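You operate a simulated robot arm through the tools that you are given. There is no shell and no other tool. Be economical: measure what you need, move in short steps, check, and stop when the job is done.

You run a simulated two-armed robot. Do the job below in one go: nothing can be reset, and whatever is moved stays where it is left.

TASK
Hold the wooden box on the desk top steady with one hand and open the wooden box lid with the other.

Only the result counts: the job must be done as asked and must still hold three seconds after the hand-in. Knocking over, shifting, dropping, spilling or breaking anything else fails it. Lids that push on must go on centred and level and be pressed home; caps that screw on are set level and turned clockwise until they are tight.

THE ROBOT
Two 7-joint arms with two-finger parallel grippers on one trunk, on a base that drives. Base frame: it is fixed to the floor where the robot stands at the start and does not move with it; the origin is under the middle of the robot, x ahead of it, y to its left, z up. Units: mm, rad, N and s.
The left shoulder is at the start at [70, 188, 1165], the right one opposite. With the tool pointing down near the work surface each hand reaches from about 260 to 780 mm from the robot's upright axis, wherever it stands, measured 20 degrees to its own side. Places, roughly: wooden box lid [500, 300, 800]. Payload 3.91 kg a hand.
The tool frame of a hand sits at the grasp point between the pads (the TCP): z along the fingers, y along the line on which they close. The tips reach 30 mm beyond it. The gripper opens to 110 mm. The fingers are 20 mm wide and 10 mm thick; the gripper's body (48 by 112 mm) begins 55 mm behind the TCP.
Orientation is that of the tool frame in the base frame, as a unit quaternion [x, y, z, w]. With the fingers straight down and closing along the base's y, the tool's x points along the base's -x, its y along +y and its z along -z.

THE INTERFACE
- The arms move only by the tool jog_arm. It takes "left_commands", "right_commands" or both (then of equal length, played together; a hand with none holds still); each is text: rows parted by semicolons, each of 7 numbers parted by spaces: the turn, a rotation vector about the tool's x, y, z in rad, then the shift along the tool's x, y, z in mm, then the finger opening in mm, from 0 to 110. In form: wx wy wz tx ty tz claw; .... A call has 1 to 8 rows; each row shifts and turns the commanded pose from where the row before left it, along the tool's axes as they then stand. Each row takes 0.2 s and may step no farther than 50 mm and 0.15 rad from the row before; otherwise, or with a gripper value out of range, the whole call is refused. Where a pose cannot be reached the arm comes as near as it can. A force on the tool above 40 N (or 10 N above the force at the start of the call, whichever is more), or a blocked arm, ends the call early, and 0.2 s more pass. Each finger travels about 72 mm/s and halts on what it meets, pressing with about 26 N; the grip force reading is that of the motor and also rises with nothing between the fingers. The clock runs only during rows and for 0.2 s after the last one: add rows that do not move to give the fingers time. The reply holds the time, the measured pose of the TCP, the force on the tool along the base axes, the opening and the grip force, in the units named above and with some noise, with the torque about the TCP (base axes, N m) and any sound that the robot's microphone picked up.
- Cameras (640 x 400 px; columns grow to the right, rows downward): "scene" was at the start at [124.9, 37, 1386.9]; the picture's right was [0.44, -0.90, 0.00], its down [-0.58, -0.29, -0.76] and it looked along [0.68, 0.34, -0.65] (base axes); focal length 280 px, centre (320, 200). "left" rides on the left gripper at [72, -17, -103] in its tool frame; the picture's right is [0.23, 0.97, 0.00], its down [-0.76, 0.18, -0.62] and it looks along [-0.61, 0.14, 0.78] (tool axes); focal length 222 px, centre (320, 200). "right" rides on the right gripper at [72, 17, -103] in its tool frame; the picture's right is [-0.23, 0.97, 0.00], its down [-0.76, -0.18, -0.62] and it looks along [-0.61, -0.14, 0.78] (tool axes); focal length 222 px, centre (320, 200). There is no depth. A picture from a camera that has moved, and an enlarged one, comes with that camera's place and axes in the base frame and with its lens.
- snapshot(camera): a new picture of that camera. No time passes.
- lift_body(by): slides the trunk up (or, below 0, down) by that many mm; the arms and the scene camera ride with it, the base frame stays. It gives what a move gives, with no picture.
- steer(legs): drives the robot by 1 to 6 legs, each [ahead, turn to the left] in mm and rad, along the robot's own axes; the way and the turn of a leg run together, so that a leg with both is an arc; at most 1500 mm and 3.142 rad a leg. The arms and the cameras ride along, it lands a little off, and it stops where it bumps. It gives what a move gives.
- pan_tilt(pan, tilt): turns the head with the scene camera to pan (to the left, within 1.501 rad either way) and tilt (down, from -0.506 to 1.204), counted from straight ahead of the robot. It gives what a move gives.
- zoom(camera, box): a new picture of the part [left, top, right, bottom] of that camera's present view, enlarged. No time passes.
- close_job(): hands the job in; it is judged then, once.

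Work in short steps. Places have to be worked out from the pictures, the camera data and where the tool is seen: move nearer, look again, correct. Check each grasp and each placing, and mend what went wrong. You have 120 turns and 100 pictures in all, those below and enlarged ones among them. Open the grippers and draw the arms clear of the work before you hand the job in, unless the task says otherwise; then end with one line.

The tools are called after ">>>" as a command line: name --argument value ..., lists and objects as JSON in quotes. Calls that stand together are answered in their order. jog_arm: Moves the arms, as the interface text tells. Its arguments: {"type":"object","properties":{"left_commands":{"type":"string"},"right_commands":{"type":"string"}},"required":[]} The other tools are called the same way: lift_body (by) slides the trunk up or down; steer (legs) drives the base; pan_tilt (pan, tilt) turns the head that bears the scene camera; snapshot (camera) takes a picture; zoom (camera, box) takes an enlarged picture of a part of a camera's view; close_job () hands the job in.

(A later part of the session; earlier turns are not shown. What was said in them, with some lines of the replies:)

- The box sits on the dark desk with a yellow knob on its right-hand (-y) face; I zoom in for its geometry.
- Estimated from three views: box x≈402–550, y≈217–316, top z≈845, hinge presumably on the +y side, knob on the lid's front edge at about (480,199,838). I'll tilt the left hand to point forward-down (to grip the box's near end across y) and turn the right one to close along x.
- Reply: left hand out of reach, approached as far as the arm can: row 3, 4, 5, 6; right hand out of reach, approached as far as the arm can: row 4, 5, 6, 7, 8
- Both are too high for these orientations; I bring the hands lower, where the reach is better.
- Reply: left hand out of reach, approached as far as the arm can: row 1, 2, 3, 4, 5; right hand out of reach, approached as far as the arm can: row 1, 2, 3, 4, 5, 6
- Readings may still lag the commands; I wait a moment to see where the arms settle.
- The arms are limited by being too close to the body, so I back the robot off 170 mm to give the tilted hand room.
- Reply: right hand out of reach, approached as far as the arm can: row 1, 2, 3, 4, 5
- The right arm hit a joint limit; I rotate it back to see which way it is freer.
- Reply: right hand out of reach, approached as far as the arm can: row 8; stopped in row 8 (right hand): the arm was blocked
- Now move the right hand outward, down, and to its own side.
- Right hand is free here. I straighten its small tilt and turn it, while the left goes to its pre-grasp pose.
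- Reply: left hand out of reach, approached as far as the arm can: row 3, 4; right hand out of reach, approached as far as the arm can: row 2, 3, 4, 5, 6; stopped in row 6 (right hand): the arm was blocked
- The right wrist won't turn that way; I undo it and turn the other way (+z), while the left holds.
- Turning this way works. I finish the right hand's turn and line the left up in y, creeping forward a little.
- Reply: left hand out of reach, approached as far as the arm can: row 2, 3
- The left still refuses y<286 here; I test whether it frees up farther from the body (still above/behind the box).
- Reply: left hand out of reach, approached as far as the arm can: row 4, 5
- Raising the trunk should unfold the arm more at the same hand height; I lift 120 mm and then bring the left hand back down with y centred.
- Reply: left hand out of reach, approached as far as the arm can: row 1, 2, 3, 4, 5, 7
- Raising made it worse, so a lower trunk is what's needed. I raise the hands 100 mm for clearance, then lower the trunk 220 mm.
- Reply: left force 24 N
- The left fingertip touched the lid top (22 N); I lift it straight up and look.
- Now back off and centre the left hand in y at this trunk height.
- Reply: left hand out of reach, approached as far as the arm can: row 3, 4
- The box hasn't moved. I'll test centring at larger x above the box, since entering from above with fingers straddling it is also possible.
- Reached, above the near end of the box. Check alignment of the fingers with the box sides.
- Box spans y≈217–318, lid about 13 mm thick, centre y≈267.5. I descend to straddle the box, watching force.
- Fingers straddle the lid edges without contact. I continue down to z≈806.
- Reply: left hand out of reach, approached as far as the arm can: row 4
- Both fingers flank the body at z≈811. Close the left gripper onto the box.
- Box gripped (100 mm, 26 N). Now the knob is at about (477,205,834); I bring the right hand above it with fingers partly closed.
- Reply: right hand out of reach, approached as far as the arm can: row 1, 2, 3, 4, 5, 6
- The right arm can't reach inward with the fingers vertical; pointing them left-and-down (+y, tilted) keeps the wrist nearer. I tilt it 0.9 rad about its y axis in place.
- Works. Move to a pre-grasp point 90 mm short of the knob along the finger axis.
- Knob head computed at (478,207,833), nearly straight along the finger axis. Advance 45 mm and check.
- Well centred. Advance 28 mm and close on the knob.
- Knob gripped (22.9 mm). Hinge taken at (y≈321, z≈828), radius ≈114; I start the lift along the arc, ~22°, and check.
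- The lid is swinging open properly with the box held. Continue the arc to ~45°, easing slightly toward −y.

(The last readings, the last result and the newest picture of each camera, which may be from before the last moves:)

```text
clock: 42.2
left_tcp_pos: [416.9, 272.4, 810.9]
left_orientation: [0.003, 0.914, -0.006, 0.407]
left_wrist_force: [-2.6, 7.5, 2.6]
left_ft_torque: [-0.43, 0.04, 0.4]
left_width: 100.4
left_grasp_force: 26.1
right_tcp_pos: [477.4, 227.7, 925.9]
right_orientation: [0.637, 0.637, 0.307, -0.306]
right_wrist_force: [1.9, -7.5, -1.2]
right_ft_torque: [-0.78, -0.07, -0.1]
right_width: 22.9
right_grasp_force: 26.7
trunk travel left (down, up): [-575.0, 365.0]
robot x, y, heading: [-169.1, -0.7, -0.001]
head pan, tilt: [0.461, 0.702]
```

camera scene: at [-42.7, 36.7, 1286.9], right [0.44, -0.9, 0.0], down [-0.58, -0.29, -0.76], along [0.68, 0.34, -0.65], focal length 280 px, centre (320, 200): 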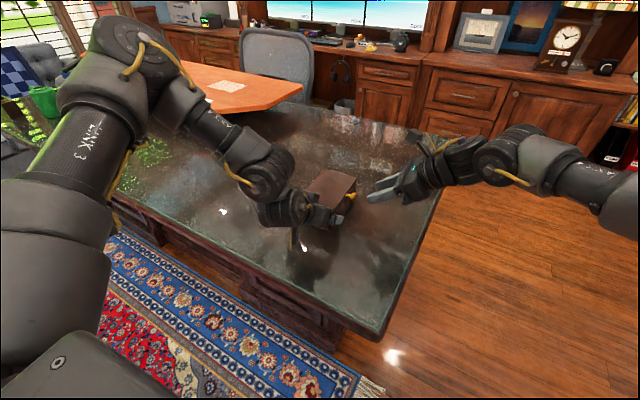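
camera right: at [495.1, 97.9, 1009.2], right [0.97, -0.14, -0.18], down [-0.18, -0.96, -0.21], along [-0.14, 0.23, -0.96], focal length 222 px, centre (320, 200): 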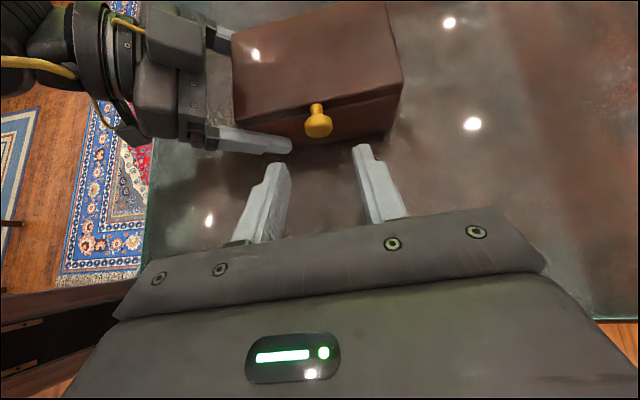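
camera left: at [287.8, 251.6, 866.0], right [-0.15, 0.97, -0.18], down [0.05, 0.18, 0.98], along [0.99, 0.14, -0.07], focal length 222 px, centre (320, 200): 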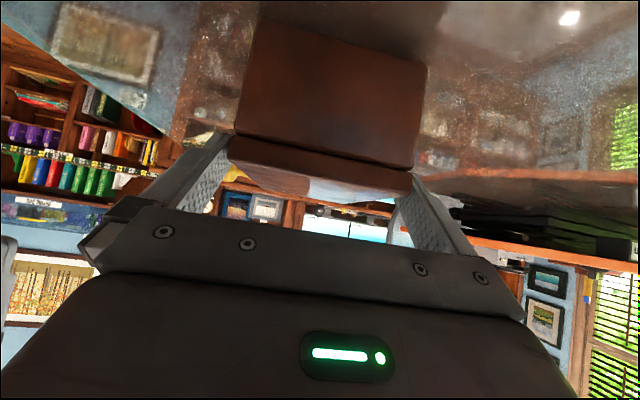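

Continue from 45° to 75°.

>>> jog_arm --right_commands "0 0 0 7.3 0 1.6 12; 0 0 0 7.3 0 1.6 12; 0 0 0 7 0 2.6 12; 0 0 0 7 0 2.6 12; 0 0 0 6.6 0 3.5 12; 0 0 0 6.6 0 3.5 12; 0 0 0 12.2 0 8.6 12; 0 0 0 0 0 0 12"

>>> zoom --camera "scene" --box '[240, 100, 440, 240]'

```text
clock: 44.0
left_tcp_pos: [415.9, 272.0, 811.0]
left_orientation: [0.003, 0.914, -0.005, 0.406]
left_wrist_force: [-4.2, 17.7, -14.8]
left_ft_torque: [-1.14, -0.31, 1.05]
left_width: 99.7
left_grasp_force: 26.5
right_tcp_pos: [478.6, 258.0, 947.6]
right_orientation: [0.636, 0.638, 0.309, -0.306]
right_wrist_force: [6.7, -14.4, 20.6]
right_ft_torque: [-0.38, -0.09, -0.05]
right_width: 23.1
right_grasp_force: 25.7
right hand out of reach, approached as far as the arm can: row 6, 7
trunk travel left (down, up): [-575.0, 365.0]
robot x, y, heading: [-169.5, 2.5, 0.002]
head pan, tilt: [0.461, 0.702]
```

```text
2.86 times, centred on (340, 170) of scene
camera zoom: at [-42.8, 37.0, 1287.0], right [0.44, -0.9, 0.0], down [-0.58, -0.29, -0.76], along [0.68, 0.34, -0.65], focal length 800 px, centre (263, 286)
```

zoom: 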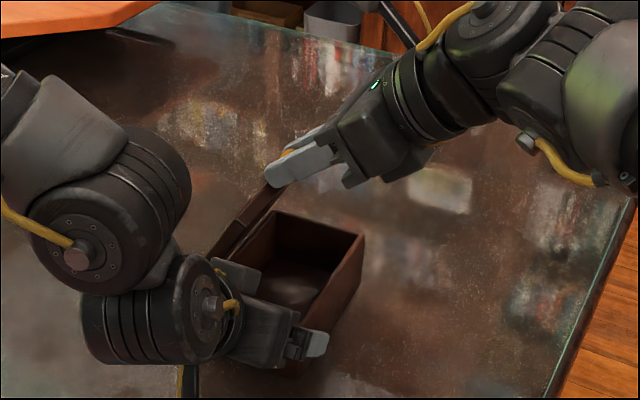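

Right arm hits its reach at ~65°. I ease the radial load, then tilt the gripper toward horizontal about the knob so the wrist stays farther back.

>>> jog_arm --right_commands "0 0 0 0.9 0 -1.8 12; 0 0.1 0 -2.2 0 0 12; 0 0.1 0 -2.2 0 0 12; 0 0.1 0 -2.2 0 0 12; 0 0.1 0 -2.2 0 0 12; 0 0.1 0 -2.2 0 0 12; 0 0.1 0 -2.2 0 0 12; 0 0 0 0 0 0 12"

```text
clock: 45.8
left_tcp_pos: [416.6, 272.2, 810.8]
left_orientation: [0.002, 0.914, -0.005, 0.406]
left_wrist_force: [-18.9, 14.0, -15.4]
left_ft_torque: [-1.2, -0.7, 0.75]
left_width: 99.8
left_grasp_force: 25.7
right_tcp_pos: [477.9, 251.9, 937.1]
right_orientation: [0.516, 0.519, 0.482, -0.481]
right_wrist_force: [19.2, -12.8, 18.7]
right_ft_torque: [0.18, -0.1, -0.4]
right_width: 22.9
right_grasp_force: 25.9
trunk travel left (down, up): [-575.0, 365.0]
robot x, y, heading: [-169.8, -4.1, -0.003]
head pan, tilt: [0.461, 0.702]
```

Gripper is now horizontal. Ease the side and radial load a bit and continue along the arc toward ~85°.

>>> jog_arm --right_commands "0 0 0 1.8 2 -0.9 12; 0 0 0 4.6 0 9.2 12; 0 0 0 3.8 0 9.6 12; 0 0 0 2.9 0 9.8 12; 0 0 0 2 0 10 12; 0 0 0 0 0 0 12"

>>> zoom --camera "scene" --box '[240, 100, 440, 240]'

```text
clock: 47.2
left_tcp_pos: [416.9, 271.2, 811.1]
left_orientation: [0.003, 0.913, -0.005, 0.409]
left_wrist_force: [-13.4, 6.9, -6.7]
left_ft_torque: [-0.35, -1.41, 0.91]
left_width: 100.0
left_grasp_force: 25.7
right_tcp_pos: [480.0, 290.1, 947.3]
right_orientation: [0.519, 0.518, 0.481, -0.481]
right_wrist_force: [13.8, -5.7, 1.2]
right_ft_torque: [-0.58, -0.07, -0.24]
right_width: 23.1
right_grasp_force: 25.9
trunk travel left (down, up): [-575.0, 365.0]
robot x, y, heading: [-171.0, -2.0, -0.0]
head pan, tilt: [0.461, 0.702]
```

```text
2.86 times, centred on (340, 170) of scene
camera zoom: at [-41.8, 36.6, 1286.8], right [0.44, -0.9, 0.0], down [-0.58, -0.29, -0.76], along [0.68, 0.34, -0.65], focal length 800 px, centre (263, 286)
```

zoom: 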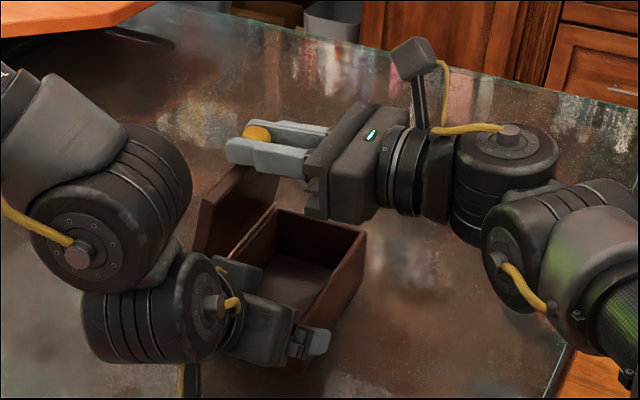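

Lid is ~86° open. Continue past vertical, watching for a hinge stop.

>>> jog_arm --right_commands "0 0 0 1 1 10 12; 0 0 0 0.3 0 10.3 12; 0 0 0 -0.6 0 10.2 12; 0 0 0 0 0 0 12"

```text
clock: 48.2
left_tcp_pos: [417.7, 270.8, 809.3]
left_orientation: [0.001, 0.913, -0.005, 0.408]
left_wrist_force: [-8.2, 3.1, 0.4]
left_ft_torque: [0.07, -1.11, 0.45]
left_width: 99.8
left_grasp_force: 26.0
right_tcp_pos: [478.7, 291.0, 949.1]
right_orientation: [0.518, 0.519, 0.48, -0.482]
right_wrist_force: [8.3, -2.0, -4.4]
right_ft_torque: [-0.36, -0.02, -0.1]
right_width: 22.7
right_grasp_force: 26.0
right hand out of reach, approached as far as the arm can: row 1, 2, 3
trunk travel left (down, up): [-575.0, 365.0]
robot x, y, heading: [-167.0, -3.5, 0.002]
head pan, tilt: [0.461, 0.702]
```

Reach limit at ~88°. Since the knob's axis is now vertical, I can yaw the gripper about it (fingers turning toward +x), which suits this arm's reach better.

>>> jog_arm --right_commands "-0.1 0 0 0 -2.2 0 12; -0.1 0 0 0 -2.2 0 12; -0.1 0 0 0 -2.2 0 12; -0.1 0 0 0 -2.2 0 12; 0 0 0 0 0 0 12"

>>> zoom --camera "scene" --box '[240, 100, 440, 240]'

```text
clock: 49.4
left_tcp_pos: [415.8, 272.3, 809.7]
left_orientation: [0.001, 0.914, -0.004, 0.406]
left_wrist_force: [-10.4, -1.0, -6.3]
left_ft_torque: [-0.06, -0.97, 0.37]
left_width: 99.9
left_grasp_force: 26.3
right_tcp_pos: [471.8, 290.3, 949.0]
right_orientation: [0.604, 0.412, 0.576, -0.367]
right_wrist_force: [10.1, 1.8, 2.0]
right_ft_torque: [0.15, -0.18, -0.22]
right_width: 22.7
right_grasp_force: 25.8
trunk travel left (down, up): [-575.0, 365.0]
robot x, y, heading: [-169.4, 3.0, 0.002]
head pan, tilt: [0.461, 0.702]
```

```text
2.86 times, centred on (340, 170) of scene
camera zoom: at [-41.9, 37.2, 1286.8], right [0.44, -0.9, 0.0], down [-0.58, -0.29, -0.76], along [0.68, 0.34, -0.65], focal length 800 px, centre (263, 286)
```

zoom: 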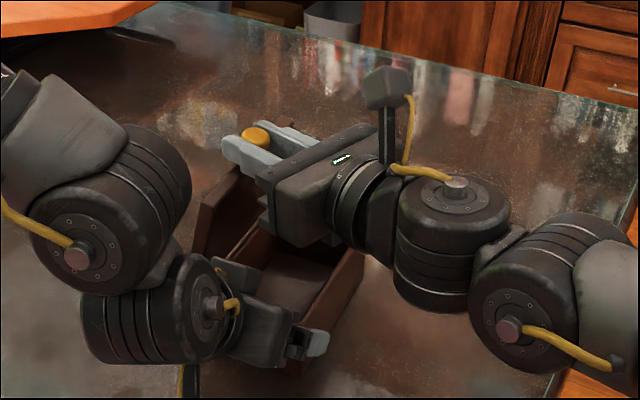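

Yaw succeeded with the grip intact. Push on in +y along the arc.

>>> jog_arm --right_commands "0 0 0 0.7 -3 9.6 12; 0 0 0 0.3 -3.9 9.2 12; 0 0 0 -0.4 -3.9 9.2 12; 0 0 0 0 0 0 12"

```text
clock: 50.4
left_tcp_pos: [414.4, 272.1, 809.6]
left_orientation: [0.001, 0.914, -0.003, 0.406]
left_wrist_force: [-11.8, 7.4, -19.1]
left_ft_torque: [-1.21, -0.73, 1.17]
left_width: 99.8
left_grasp_force: 26.1
right_tcp_pos: [472.4, 319.9, 947.4]
right_orientation: [0.603, 0.412, 0.575, -0.369]
right_wrist_force: [12.1, -7.9, 14.2]
right_ft_torque: [-0.49, 0.2, -0.21]
right_width: 22.9
right_grasp_force: 26.0
trunk travel left (down, up): [-575.0, 365.0]
robot x, y, heading: [-168.3, -3.8, -0.002]
head pan, tilt: [0.461, 0.702]
```

Now ~100°. Two more steps, easing up slightly.

>>> jog_arm --right_commands "0 0 0 1.5 0.8 0 12; 0 0 0 -1.2 -3.9 9.2 12; 0 0 0 -2.2 -3.9 9.2 12; 0 0 0 0 0 0 12"

>>> zoom --camera "scene" --box '[240, 100, 440, 240]'

>>> snapshot --camera "right"

```text
clock: 51.4
left_tcp_pos: [415.5, 272.8, 808.5]
left_orientation: [0.002, 0.914, -0.005, 0.406]
left_wrist_force: [-21.3, 7.7, -25.5]
left_ft_torque: [-1.79, -1.9, 2.28]
left_width: 99.9
left_grasp_force: 26.4
right_tcp_pos: [473.9, 340.8, 945.9]
right_orientation: [0.603, 0.412, 0.576, -0.367]
right_wrist_force: [23.1, -6.2, 19.6]
right_ft_torque: [-0.52, 0.41, -0.4]
right_width: 22.9
right_grasp_force: 26.3
trunk travel left (down, up): [-575.0, 365.0]
robot x, y, heading: [-167.2, -1.1, -0.001]
head pan, tilt: [0.461, 0.702]
```

```text
2.86 times, centred on (340, 170) of scene
camera zoom: at [-42.1, 36.9, 1286.8], right [0.44, -0.9, 0.0], down [-0.58, -0.29, -0.76], along [0.68, 0.34, -0.65], focal length 800 px, centre (263, 286)
```

zoom: 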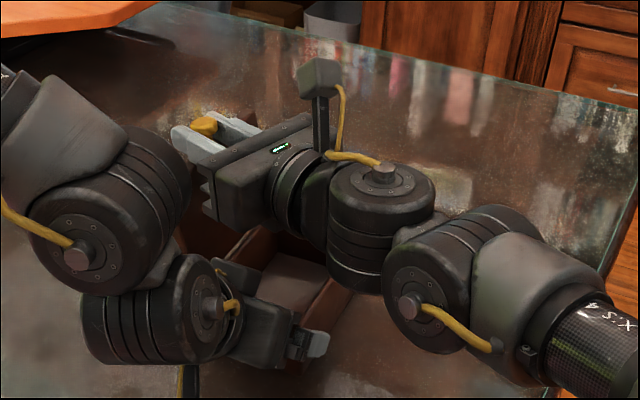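

```text
67 pictures are left
camera right: at [449.8, 244.3, 1023.4], right [0.9, -0.4, -0.2], down [-0.41, -0.56, -0.72], along [0.18, 0.73, -0.66], focal length 222 px, centre (320, 200)
```

right: 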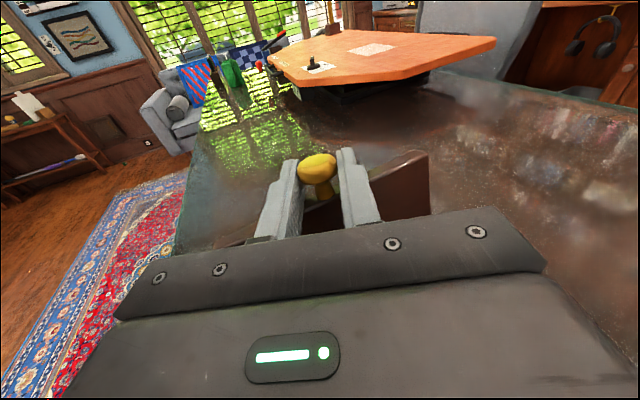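

Lid is ~110° open, past vertical. I ease the load and slowly open the right fingers to see whether the lid stays.

>>> jog_arm --right_commands "0 0 0 1.5 1.8 0.8 12; 0 0 0 0 0 0 12; 0 0 0 0 0 0 26; 0 0 0 0 0 0 30; 0 0 0 0 0 0 34; 0 0 0 0 0 0 34"

>>> snapshot --camera "right"

>>> zoom --camera "scene" --box '[240, 100, 440, 240]'

```text
clock: 52.8
left_tcp_pos: [417.4, 272.1, 809.9]
left_orientation: [0.002, 0.913, -0.005, 0.408]
left_wrist_force: [-2.5, -0.7, -18.2]
left_ft_torque: [-0.91, 0.65, 0.07]
left_width: 100.0
left_grasp_force: 26.1
right_tcp_pos: [474.7, 342.1, 945.1]
right_orientation: [0.603, 0.413, 0.574, -0.37]
right_wrist_force: [2.5, 1.3, 15.7]
right_ft_torque: [-0.03, 0.25, 0.02]
right_width: 32.4
right_grasp_force: 0.2
trunk travel left (down, up): [-575.0, 365.0]
robot x, y, heading: [-169.5, -0.6, -0.003]
head pan, tilt: [0.461, 0.702]
```

```text
66 pictures are left
camera right: at [450.3, 246.2, 1024.4], right [0.9, -0.39, -0.2], down [-0.4, -0.56, -0.72], along [0.17, 0.73, -0.66], focal length 222 px, centre (320, 200)
```

right: 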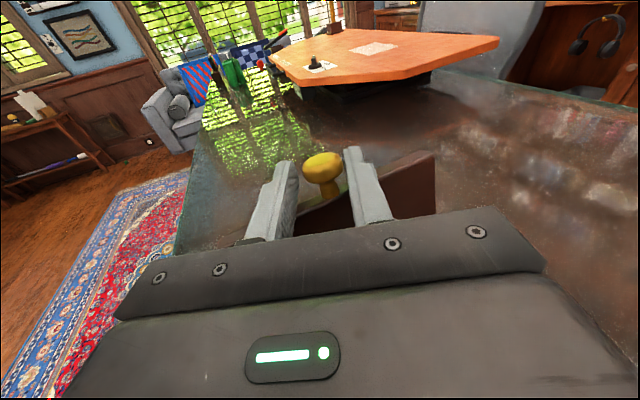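

```text
2.86 times, centred on (340, 170) of scene
camera zoom: at [-42.1, 37.2, 1286.8], right [0.44, -0.9, 0.0], down [-0.58, -0.29, -0.76], along [0.68, 0.34, -0.65], focal length 800 px, centre (263, 286)
```

zoom: 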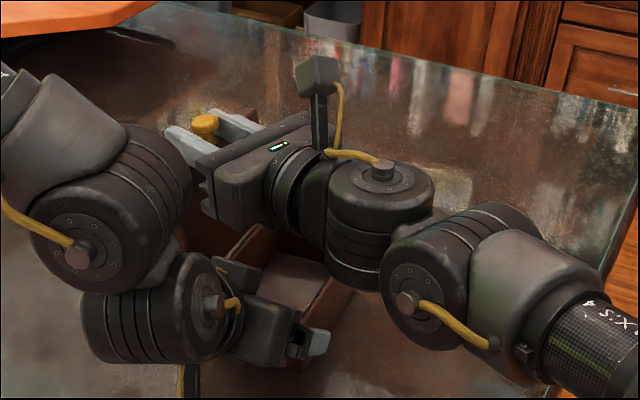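

Lid stays put with the knob free; the right fingers still rest on its edge (≈16 N). Lift the right hand straight up off it.

>>> jog_arm --right_commands "0 0 0 4 0 -1 40; 0 0 0 8 0 0 44; 0 0 0 14 0 0 44; 0 0 0 20 0 0 44; 0 0 0 0 0 0 44"

>>> snapshot --camera "right"

```text
clock: 54.0
left_tcp_pos: [416.2, 271.9, 809.9]
left_orientation: [0.002, 0.913, -0.004, 0.407]
left_wrist_force: [0.0, -0.2, -5.3]
left_ft_torque: [-0.07, 0.3, 0.01]
left_width: 99.9
left_grasp_force: 26.0
right_tcp_pos: [474.1, 343.9, 990.3]
right_orientation: [0.603, 0.413, 0.574, -0.368]
right_wrist_force: [-0.1, 1.0, -0.6]
right_ft_torque: [-0.02, -0.01, -0.01]
right_width: 44.0
right_grasp_force: 0.0
trunk travel left (down, up): [-575.0, 365.0]
robot x, y, heading: [-170.4, -0.3, 0.001]
head pan, tilt: [0.461, 0.702]
```

```text
64 pictures are left
camera right: at [451.3, 247.3, 1070.5], right [0.9, -0.39, -0.2], down [-0.4, -0.56, -0.72], along [0.17, 0.73, -0.66], focal length 222 px, centre (320, 200)
```

right: 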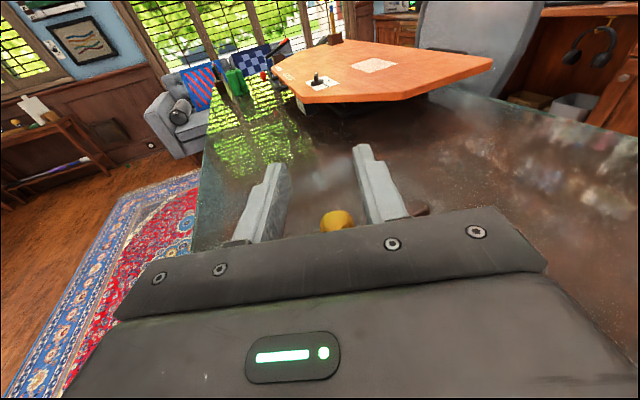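

Right hand is free and the lid remains open. Withdraw the right hand backward along its axis.

>>> jog_arm --right_commands "0 0 0 15 0 0 44; 0 0 0 10 0 -30 44; 0 0 0 0 0 -45 44; 0 0 0 0 0 -45 44; 0 0 0 0 0 -45 44; 0 0 0 0 0 -45 44; 0 0 0 0 0 0 44"

>>> zoom --camera "scene" --box '[200, 80, 440, 240]'

```text
clock: 55.6
left_tcp_pos: [416.6, 273.3, 808.3]
left_orientation: [0.002, 0.914, -0.004, 0.406]
left_wrist_force: [0.2, 0.6, -4.2]
left_ft_torque: [-0.07, 0.31, 0.02]
left_width: 100.0
left_grasp_force: 26.5
right_tcp_pos: [395.3, 153.7, 1030.2]
right_orientation: [0.603, 0.413, 0.575, -0.368]
right_wrist_force: [0.8, -0.3, -0.3]
right_ft_torque: [0.01, 0.02, 0.01]
right_width: 44.1
right_grasp_force: 0.1
trunk travel left (down, up): [-575.0, 365.0]
robot x, y, heading: [-165.8, -3.8, -0.001]
head pan, tilt: [0.461, 0.702]
```

```text
2.50 times, centred on (320, 160) of scene
camera zoom: at [-41.8, 38.4, 1286.7], right [0.44, -0.9, 0.0], down [-0.58, -0.29, -0.76], along [0.68, 0.34, -0.65], focal length 700 px, centre (320, 300)
```

zoom: 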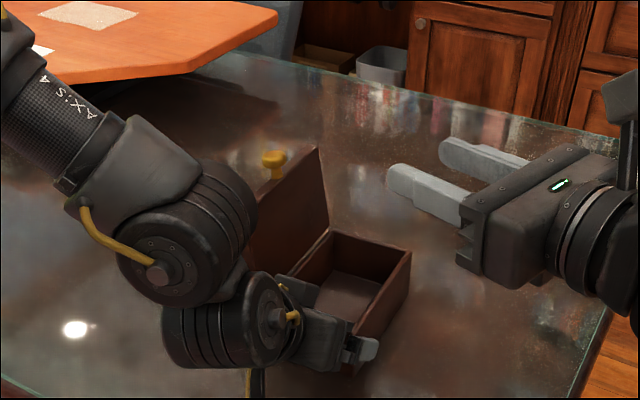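

Lid stays open at ~110°. Open the left gripper, then back the base straight off so the fingers slide cleanly out along −x.

>>> jog_arm --left_commands "0 0 0 0 0 0 102; 0 0 0 0 0 0 106; 0 0 0 0 0 0 110; 0 0 0 0 0 0 110; 0 0 0 0 0 0 110"

>>> zoom --camera "left" --box '[160, 0, 480, 220]'

>>> zoom --camera "scene" --box '[200, 80, 440, 240]'

```text
clock: 56.8
left_tcp_pos: [416.2, 271.6, 810.4]
left_orientation: [0.002, 0.913, -0.005, 0.408]
left_wrist_force: [0.6, 0.6, 0.6]
left_ft_torque: [0.0, 0.0, 0.01]
left_width: 109.8
left_grasp_force: 0.1
right_tcp_pos: [394.8, 152.4, 1030.4]
right_orientation: [0.603, 0.413, 0.575, -0.367]
right_wrist_force: [0.7, 0.0, 0.4]
right_ft_torque: [0.0, 0.02, 0.01]
right_width: 44.0
right_grasp_force: 0.0
trunk travel left (down, up): [-575.0, 365.0]
robot x, y, heading: [-167.9, -2.0, -0.002]
head pan, tilt: [0.461, 0.702]
```

```text
1.82 times, centred on (320, 110) of left
camera zoom: at [288.9, 256.1, 826.0], right [-0.14, 0.97, -0.18], down [0.05, 0.18, 0.98], along [0.99, 0.13, -0.07], focal length 404 px, centre (320, 364)
```

zoom: 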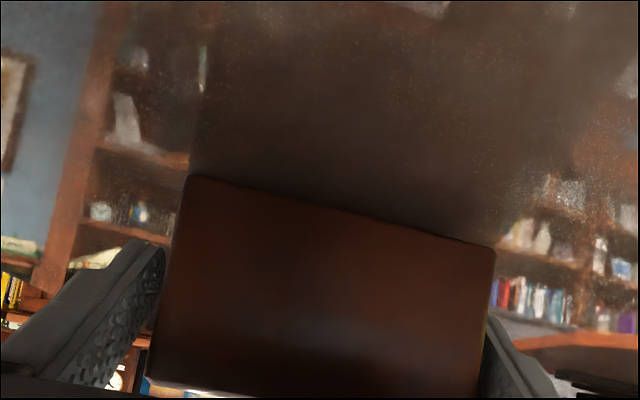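

```text
2.50 times, centred on (320, 160) of scene
camera zoom: at [-42.8, 36.7, 1286.9], right [0.44, -0.9, 0.0], down [-0.58, -0.29, -0.76], along [0.68, 0.34, -0.65], focal length 700 px, centre (320, 300)
```

zoom: 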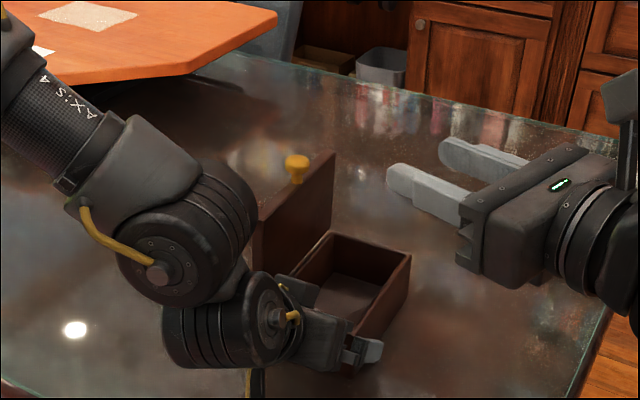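

After the left released, the knob moved from y≈352 to ≈323 (lid ~88–90°). I let a little time pass to see if the lid is moving.

>>> jog_arm --left_commands "0 0 0 0 0 0 110; 0 0 0 0 0 0 110; 0 0 0 0 0 0 110"

>>> zoom --camera "scene" --box '[200, 80, 440, 240]'

```text
clock: 57.6
left_tcp_pos: [416.1, 272.9, 811.0]
left_orientation: [0.001, 0.913, -0.004, 0.407]
left_wrist_force: [0.4, -0.1, 0.9]
left_ft_torque: [-0.01, 0.0, -0.01]
left_width: 110.0
left_grasp_force: 0.1
right_tcp_pos: [395.4, 151.3, 1031.0]
right_orientation: [0.603, 0.414, 0.574, -0.368]
right_wrist_force: [0.0, 0.2, 1.6]
right_ft_torque: [-0.01, 0.01, 0.02]
right_width: 44.1
right_grasp_force: 0.0
trunk travel left (down, up): [-575.0, 365.0]
robot x, y, heading: [-165.4, 0.5, 0.001]
head pan, tilt: [0.461, 0.702]
```

```text
2.50 times, centred on (320, 160) of scene
camera zoom: at [-42.8, 36.8, 1286.9], right [0.44, -0.9, 0.0], down [-0.58, -0.29, -0.76], along [0.68, 0.34, -0.65], focal length 700 px, centre (320, 300)
```

zoom: 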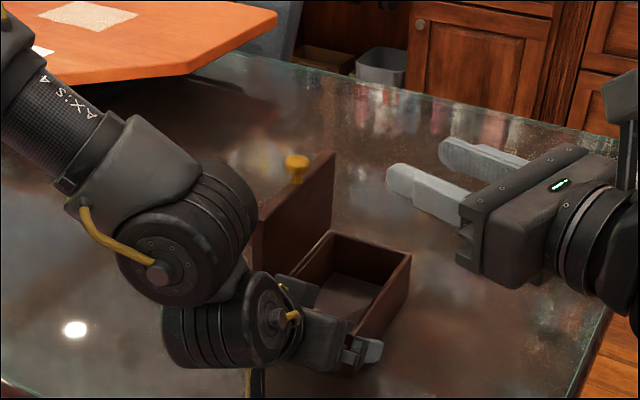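

The lid is static, standing at its ~90° stop. Now shift the left hand 2 mm toward +y for clearance and back the base away straight.

>>> jog_arm --left_commands "0 0 0 0 2 0 110; 0 0 0 0 0 0 110"

>>> steer --legs '[[-70, 0]]'

>>> zoom --camera "scene" --box '[200, 80, 440, 240]'

```text
clock: 58.2
left_tcp_pos: [416.7, 274.9, 809.9]
left_orientation: [0.002, 0.913, -0.004, 0.407]
left_wrist_force: [0.4, 0.0, 0.6]
left_ft_torque: [0.01, 0.01, 0.01]
left_width: 110.2
left_grasp_force: 0.1
right_tcp_pos: [395.3, 150.9, 1030.4]
right_orientation: [0.603, 0.413, 0.575, -0.368]
right_wrist_force: [0.6, 0.3, 0.4]
right_ft_torque: [-0.01, 0.01, 0.0]
right_width: 44.0
right_grasp_force: 0.0
trunk travel left (down, up): [-575.0, 365.0]
robot x, y, heading: [-172.5, 0.4, 0.002]
head pan, tilt: [0.461, 0.702]
```

```text
clock: 59.2
left_tcp_pos: [347.0, 274.0, 812.2]
left_orientation: [0.002, 0.913, -0.004, 0.408]
left_wrist_force: [-0.7, 0.6, 0.1]
left_ft_torque: [-0.01, -0.02, 0.0]
left_width: 110.1
left_grasp_force: 0.1
right_tcp_pos: [324.1, 152.4, 1031.7]
right_orientation: [0.603, 0.413, 0.575, -0.367]
right_wrist_force: [-1.0, 0.8, 0.8]
right_ft_torque: [-0.01, 0.01, -0.01]
right_width: 44.2
right_grasp_force: 0.0
trunk travel left (down, up): [-575.0, 365.0]
robot x, y, heading: [-237.4, -0.1, -0.003]
head pan, tilt: [0.461, 0.702]
```

```text
2.50 times, centred on (320, 160) of scene
camera zoom: at [-113.8, 36.6, 1287.1], right [0.44, -0.9, 0.0], down [-0.58, -0.29, -0.77], along [0.69, 0.34, -0.64], focal length 700 px, centre (320, 300)
```

zoom: 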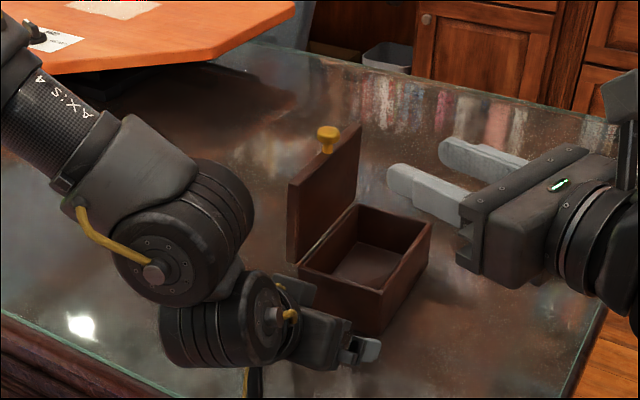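

Hands are clear, box upright, lid standing open. Back off a bit more, which also lets time pass, and verify.

>>> steer --legs '[[-80, 0]]'

>>> jog_arm --left_commands "0 0 0 0 0 0 110; 0 0 0 0 0 0 110; 0 0 0 0 0 0 110; 0 0 0 0 0 0 110; 0 0 0 0 0 0 110; 0 0 0 0 0 0 110; 0 0 0 0 0 0 110; 0 0 0 0 0 0 110" --right_commands "0 0 0 0 0 0 60; 0 0 0 0 0 0 80; 0 0 0 0 0 0 100; 0 0 0 0 0 0 110; 0 0 0 0 0 0 110; 0 0 0 0 0 0 110; 0 0 0 0 0 0 110; 0 0 0 0 0 0 110"

>>> zoom --camera "scene" --box '[200, 60, 440, 220]'

>>> snapshot --camera "left"

```text
clock: 60.3
left_tcp_pos: [267.2, 273.9, 811.6]
left_orientation: [0.002, 0.913, -0.004, 0.408]
left_wrist_force: [-0.1, 0.0, 0.1]
left_ft_torque: [0.0, -0.01, 0.0]
left_width: 110.0
left_grasp_force: 0.0
right_tcp_pos: [245.2, 151.9, 1031.0]
right_orientation: [0.603, 0.413, 0.576, -0.367]
right_wrist_force: [-0.6, -0.8, -0.2]
right_ft_torque: [-0.01, -0.03, -0.06]
right_width: 44.1
right_grasp_force: 0.0
trunk travel left (down, up): [-575.0, 365.0]
robot x, y, heading: [-318.6, -5.0, 0.002]
head pan, tilt: [0.461, 0.702]
```

```text
clock: 62.1
left_tcp_pos: [267.8, 273.8, 810.7]
left_orientation: [0.002, 0.913, -0.004, 0.407]
left_wrist_force: [0.2, 0.2, -0.2]
left_ft_torque: [0.05, 0.0, 0.02]
left_width: 110.0
left_grasp_force: 0.0
right_tcp_pos: [246.9, 153.1, 1029.9]
right_orientation: [0.603, 0.413, 0.575, -0.368]
right_wrist_force: [1.0, -0.7, -1.1]
right_ft_torque: [-0.01, 0.0, 0.0]
right_width: 109.9
right_grasp_force: 0.0
trunk travel left (down, up): [-575.0, 365.0]
robot x, y, heading: [-315.6, 0.7, 0.001]
head pan, tilt: [0.461, 0.702]
```

```text
2.50 times, centred on (320, 140) of scene
camera zoom: at [-191.3, 36.8, 1286.9], right [0.44, -0.9, 0.0], down [-0.58, -0.29, -0.76], along [0.68, 0.34, -0.65], focal length 700 px, centre (320, 350)
```

zoom: 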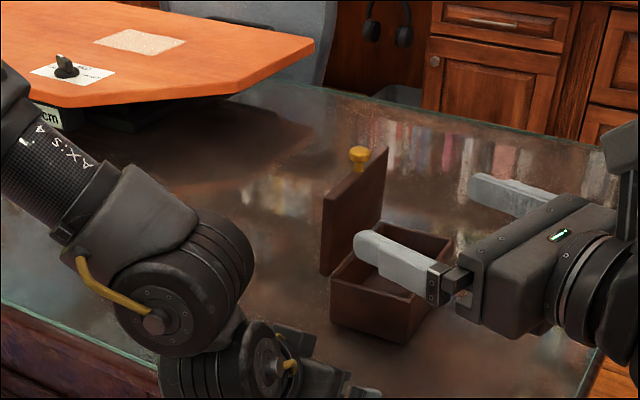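

```text
57 pictures are left
camera left: at [140.4, 258.5, 826.0], right [-0.15, 0.97, -0.18], down [0.05, 0.18, 0.98], along [0.99, 0.13, -0.07], focal length 222 px, centre (320, 200)
```

left: 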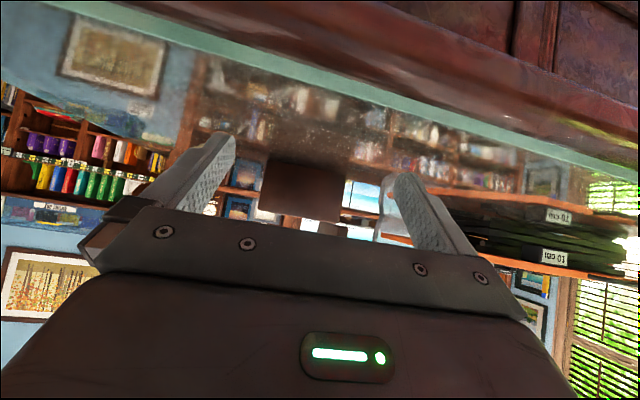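

The box is upright, and the lid has stayed open for about 5 s since release with both hands clear. I'm handing in.

>>> close_job

```text
The job is handed in.
```

The wooden box lid is open, standing at about 90°; the left hand held the box during the opening, and both grippers are now open and clear. While opening, I pushed the lid past about 90° and the box seems to have tilted slightly in the left grip; it settled upright when released.
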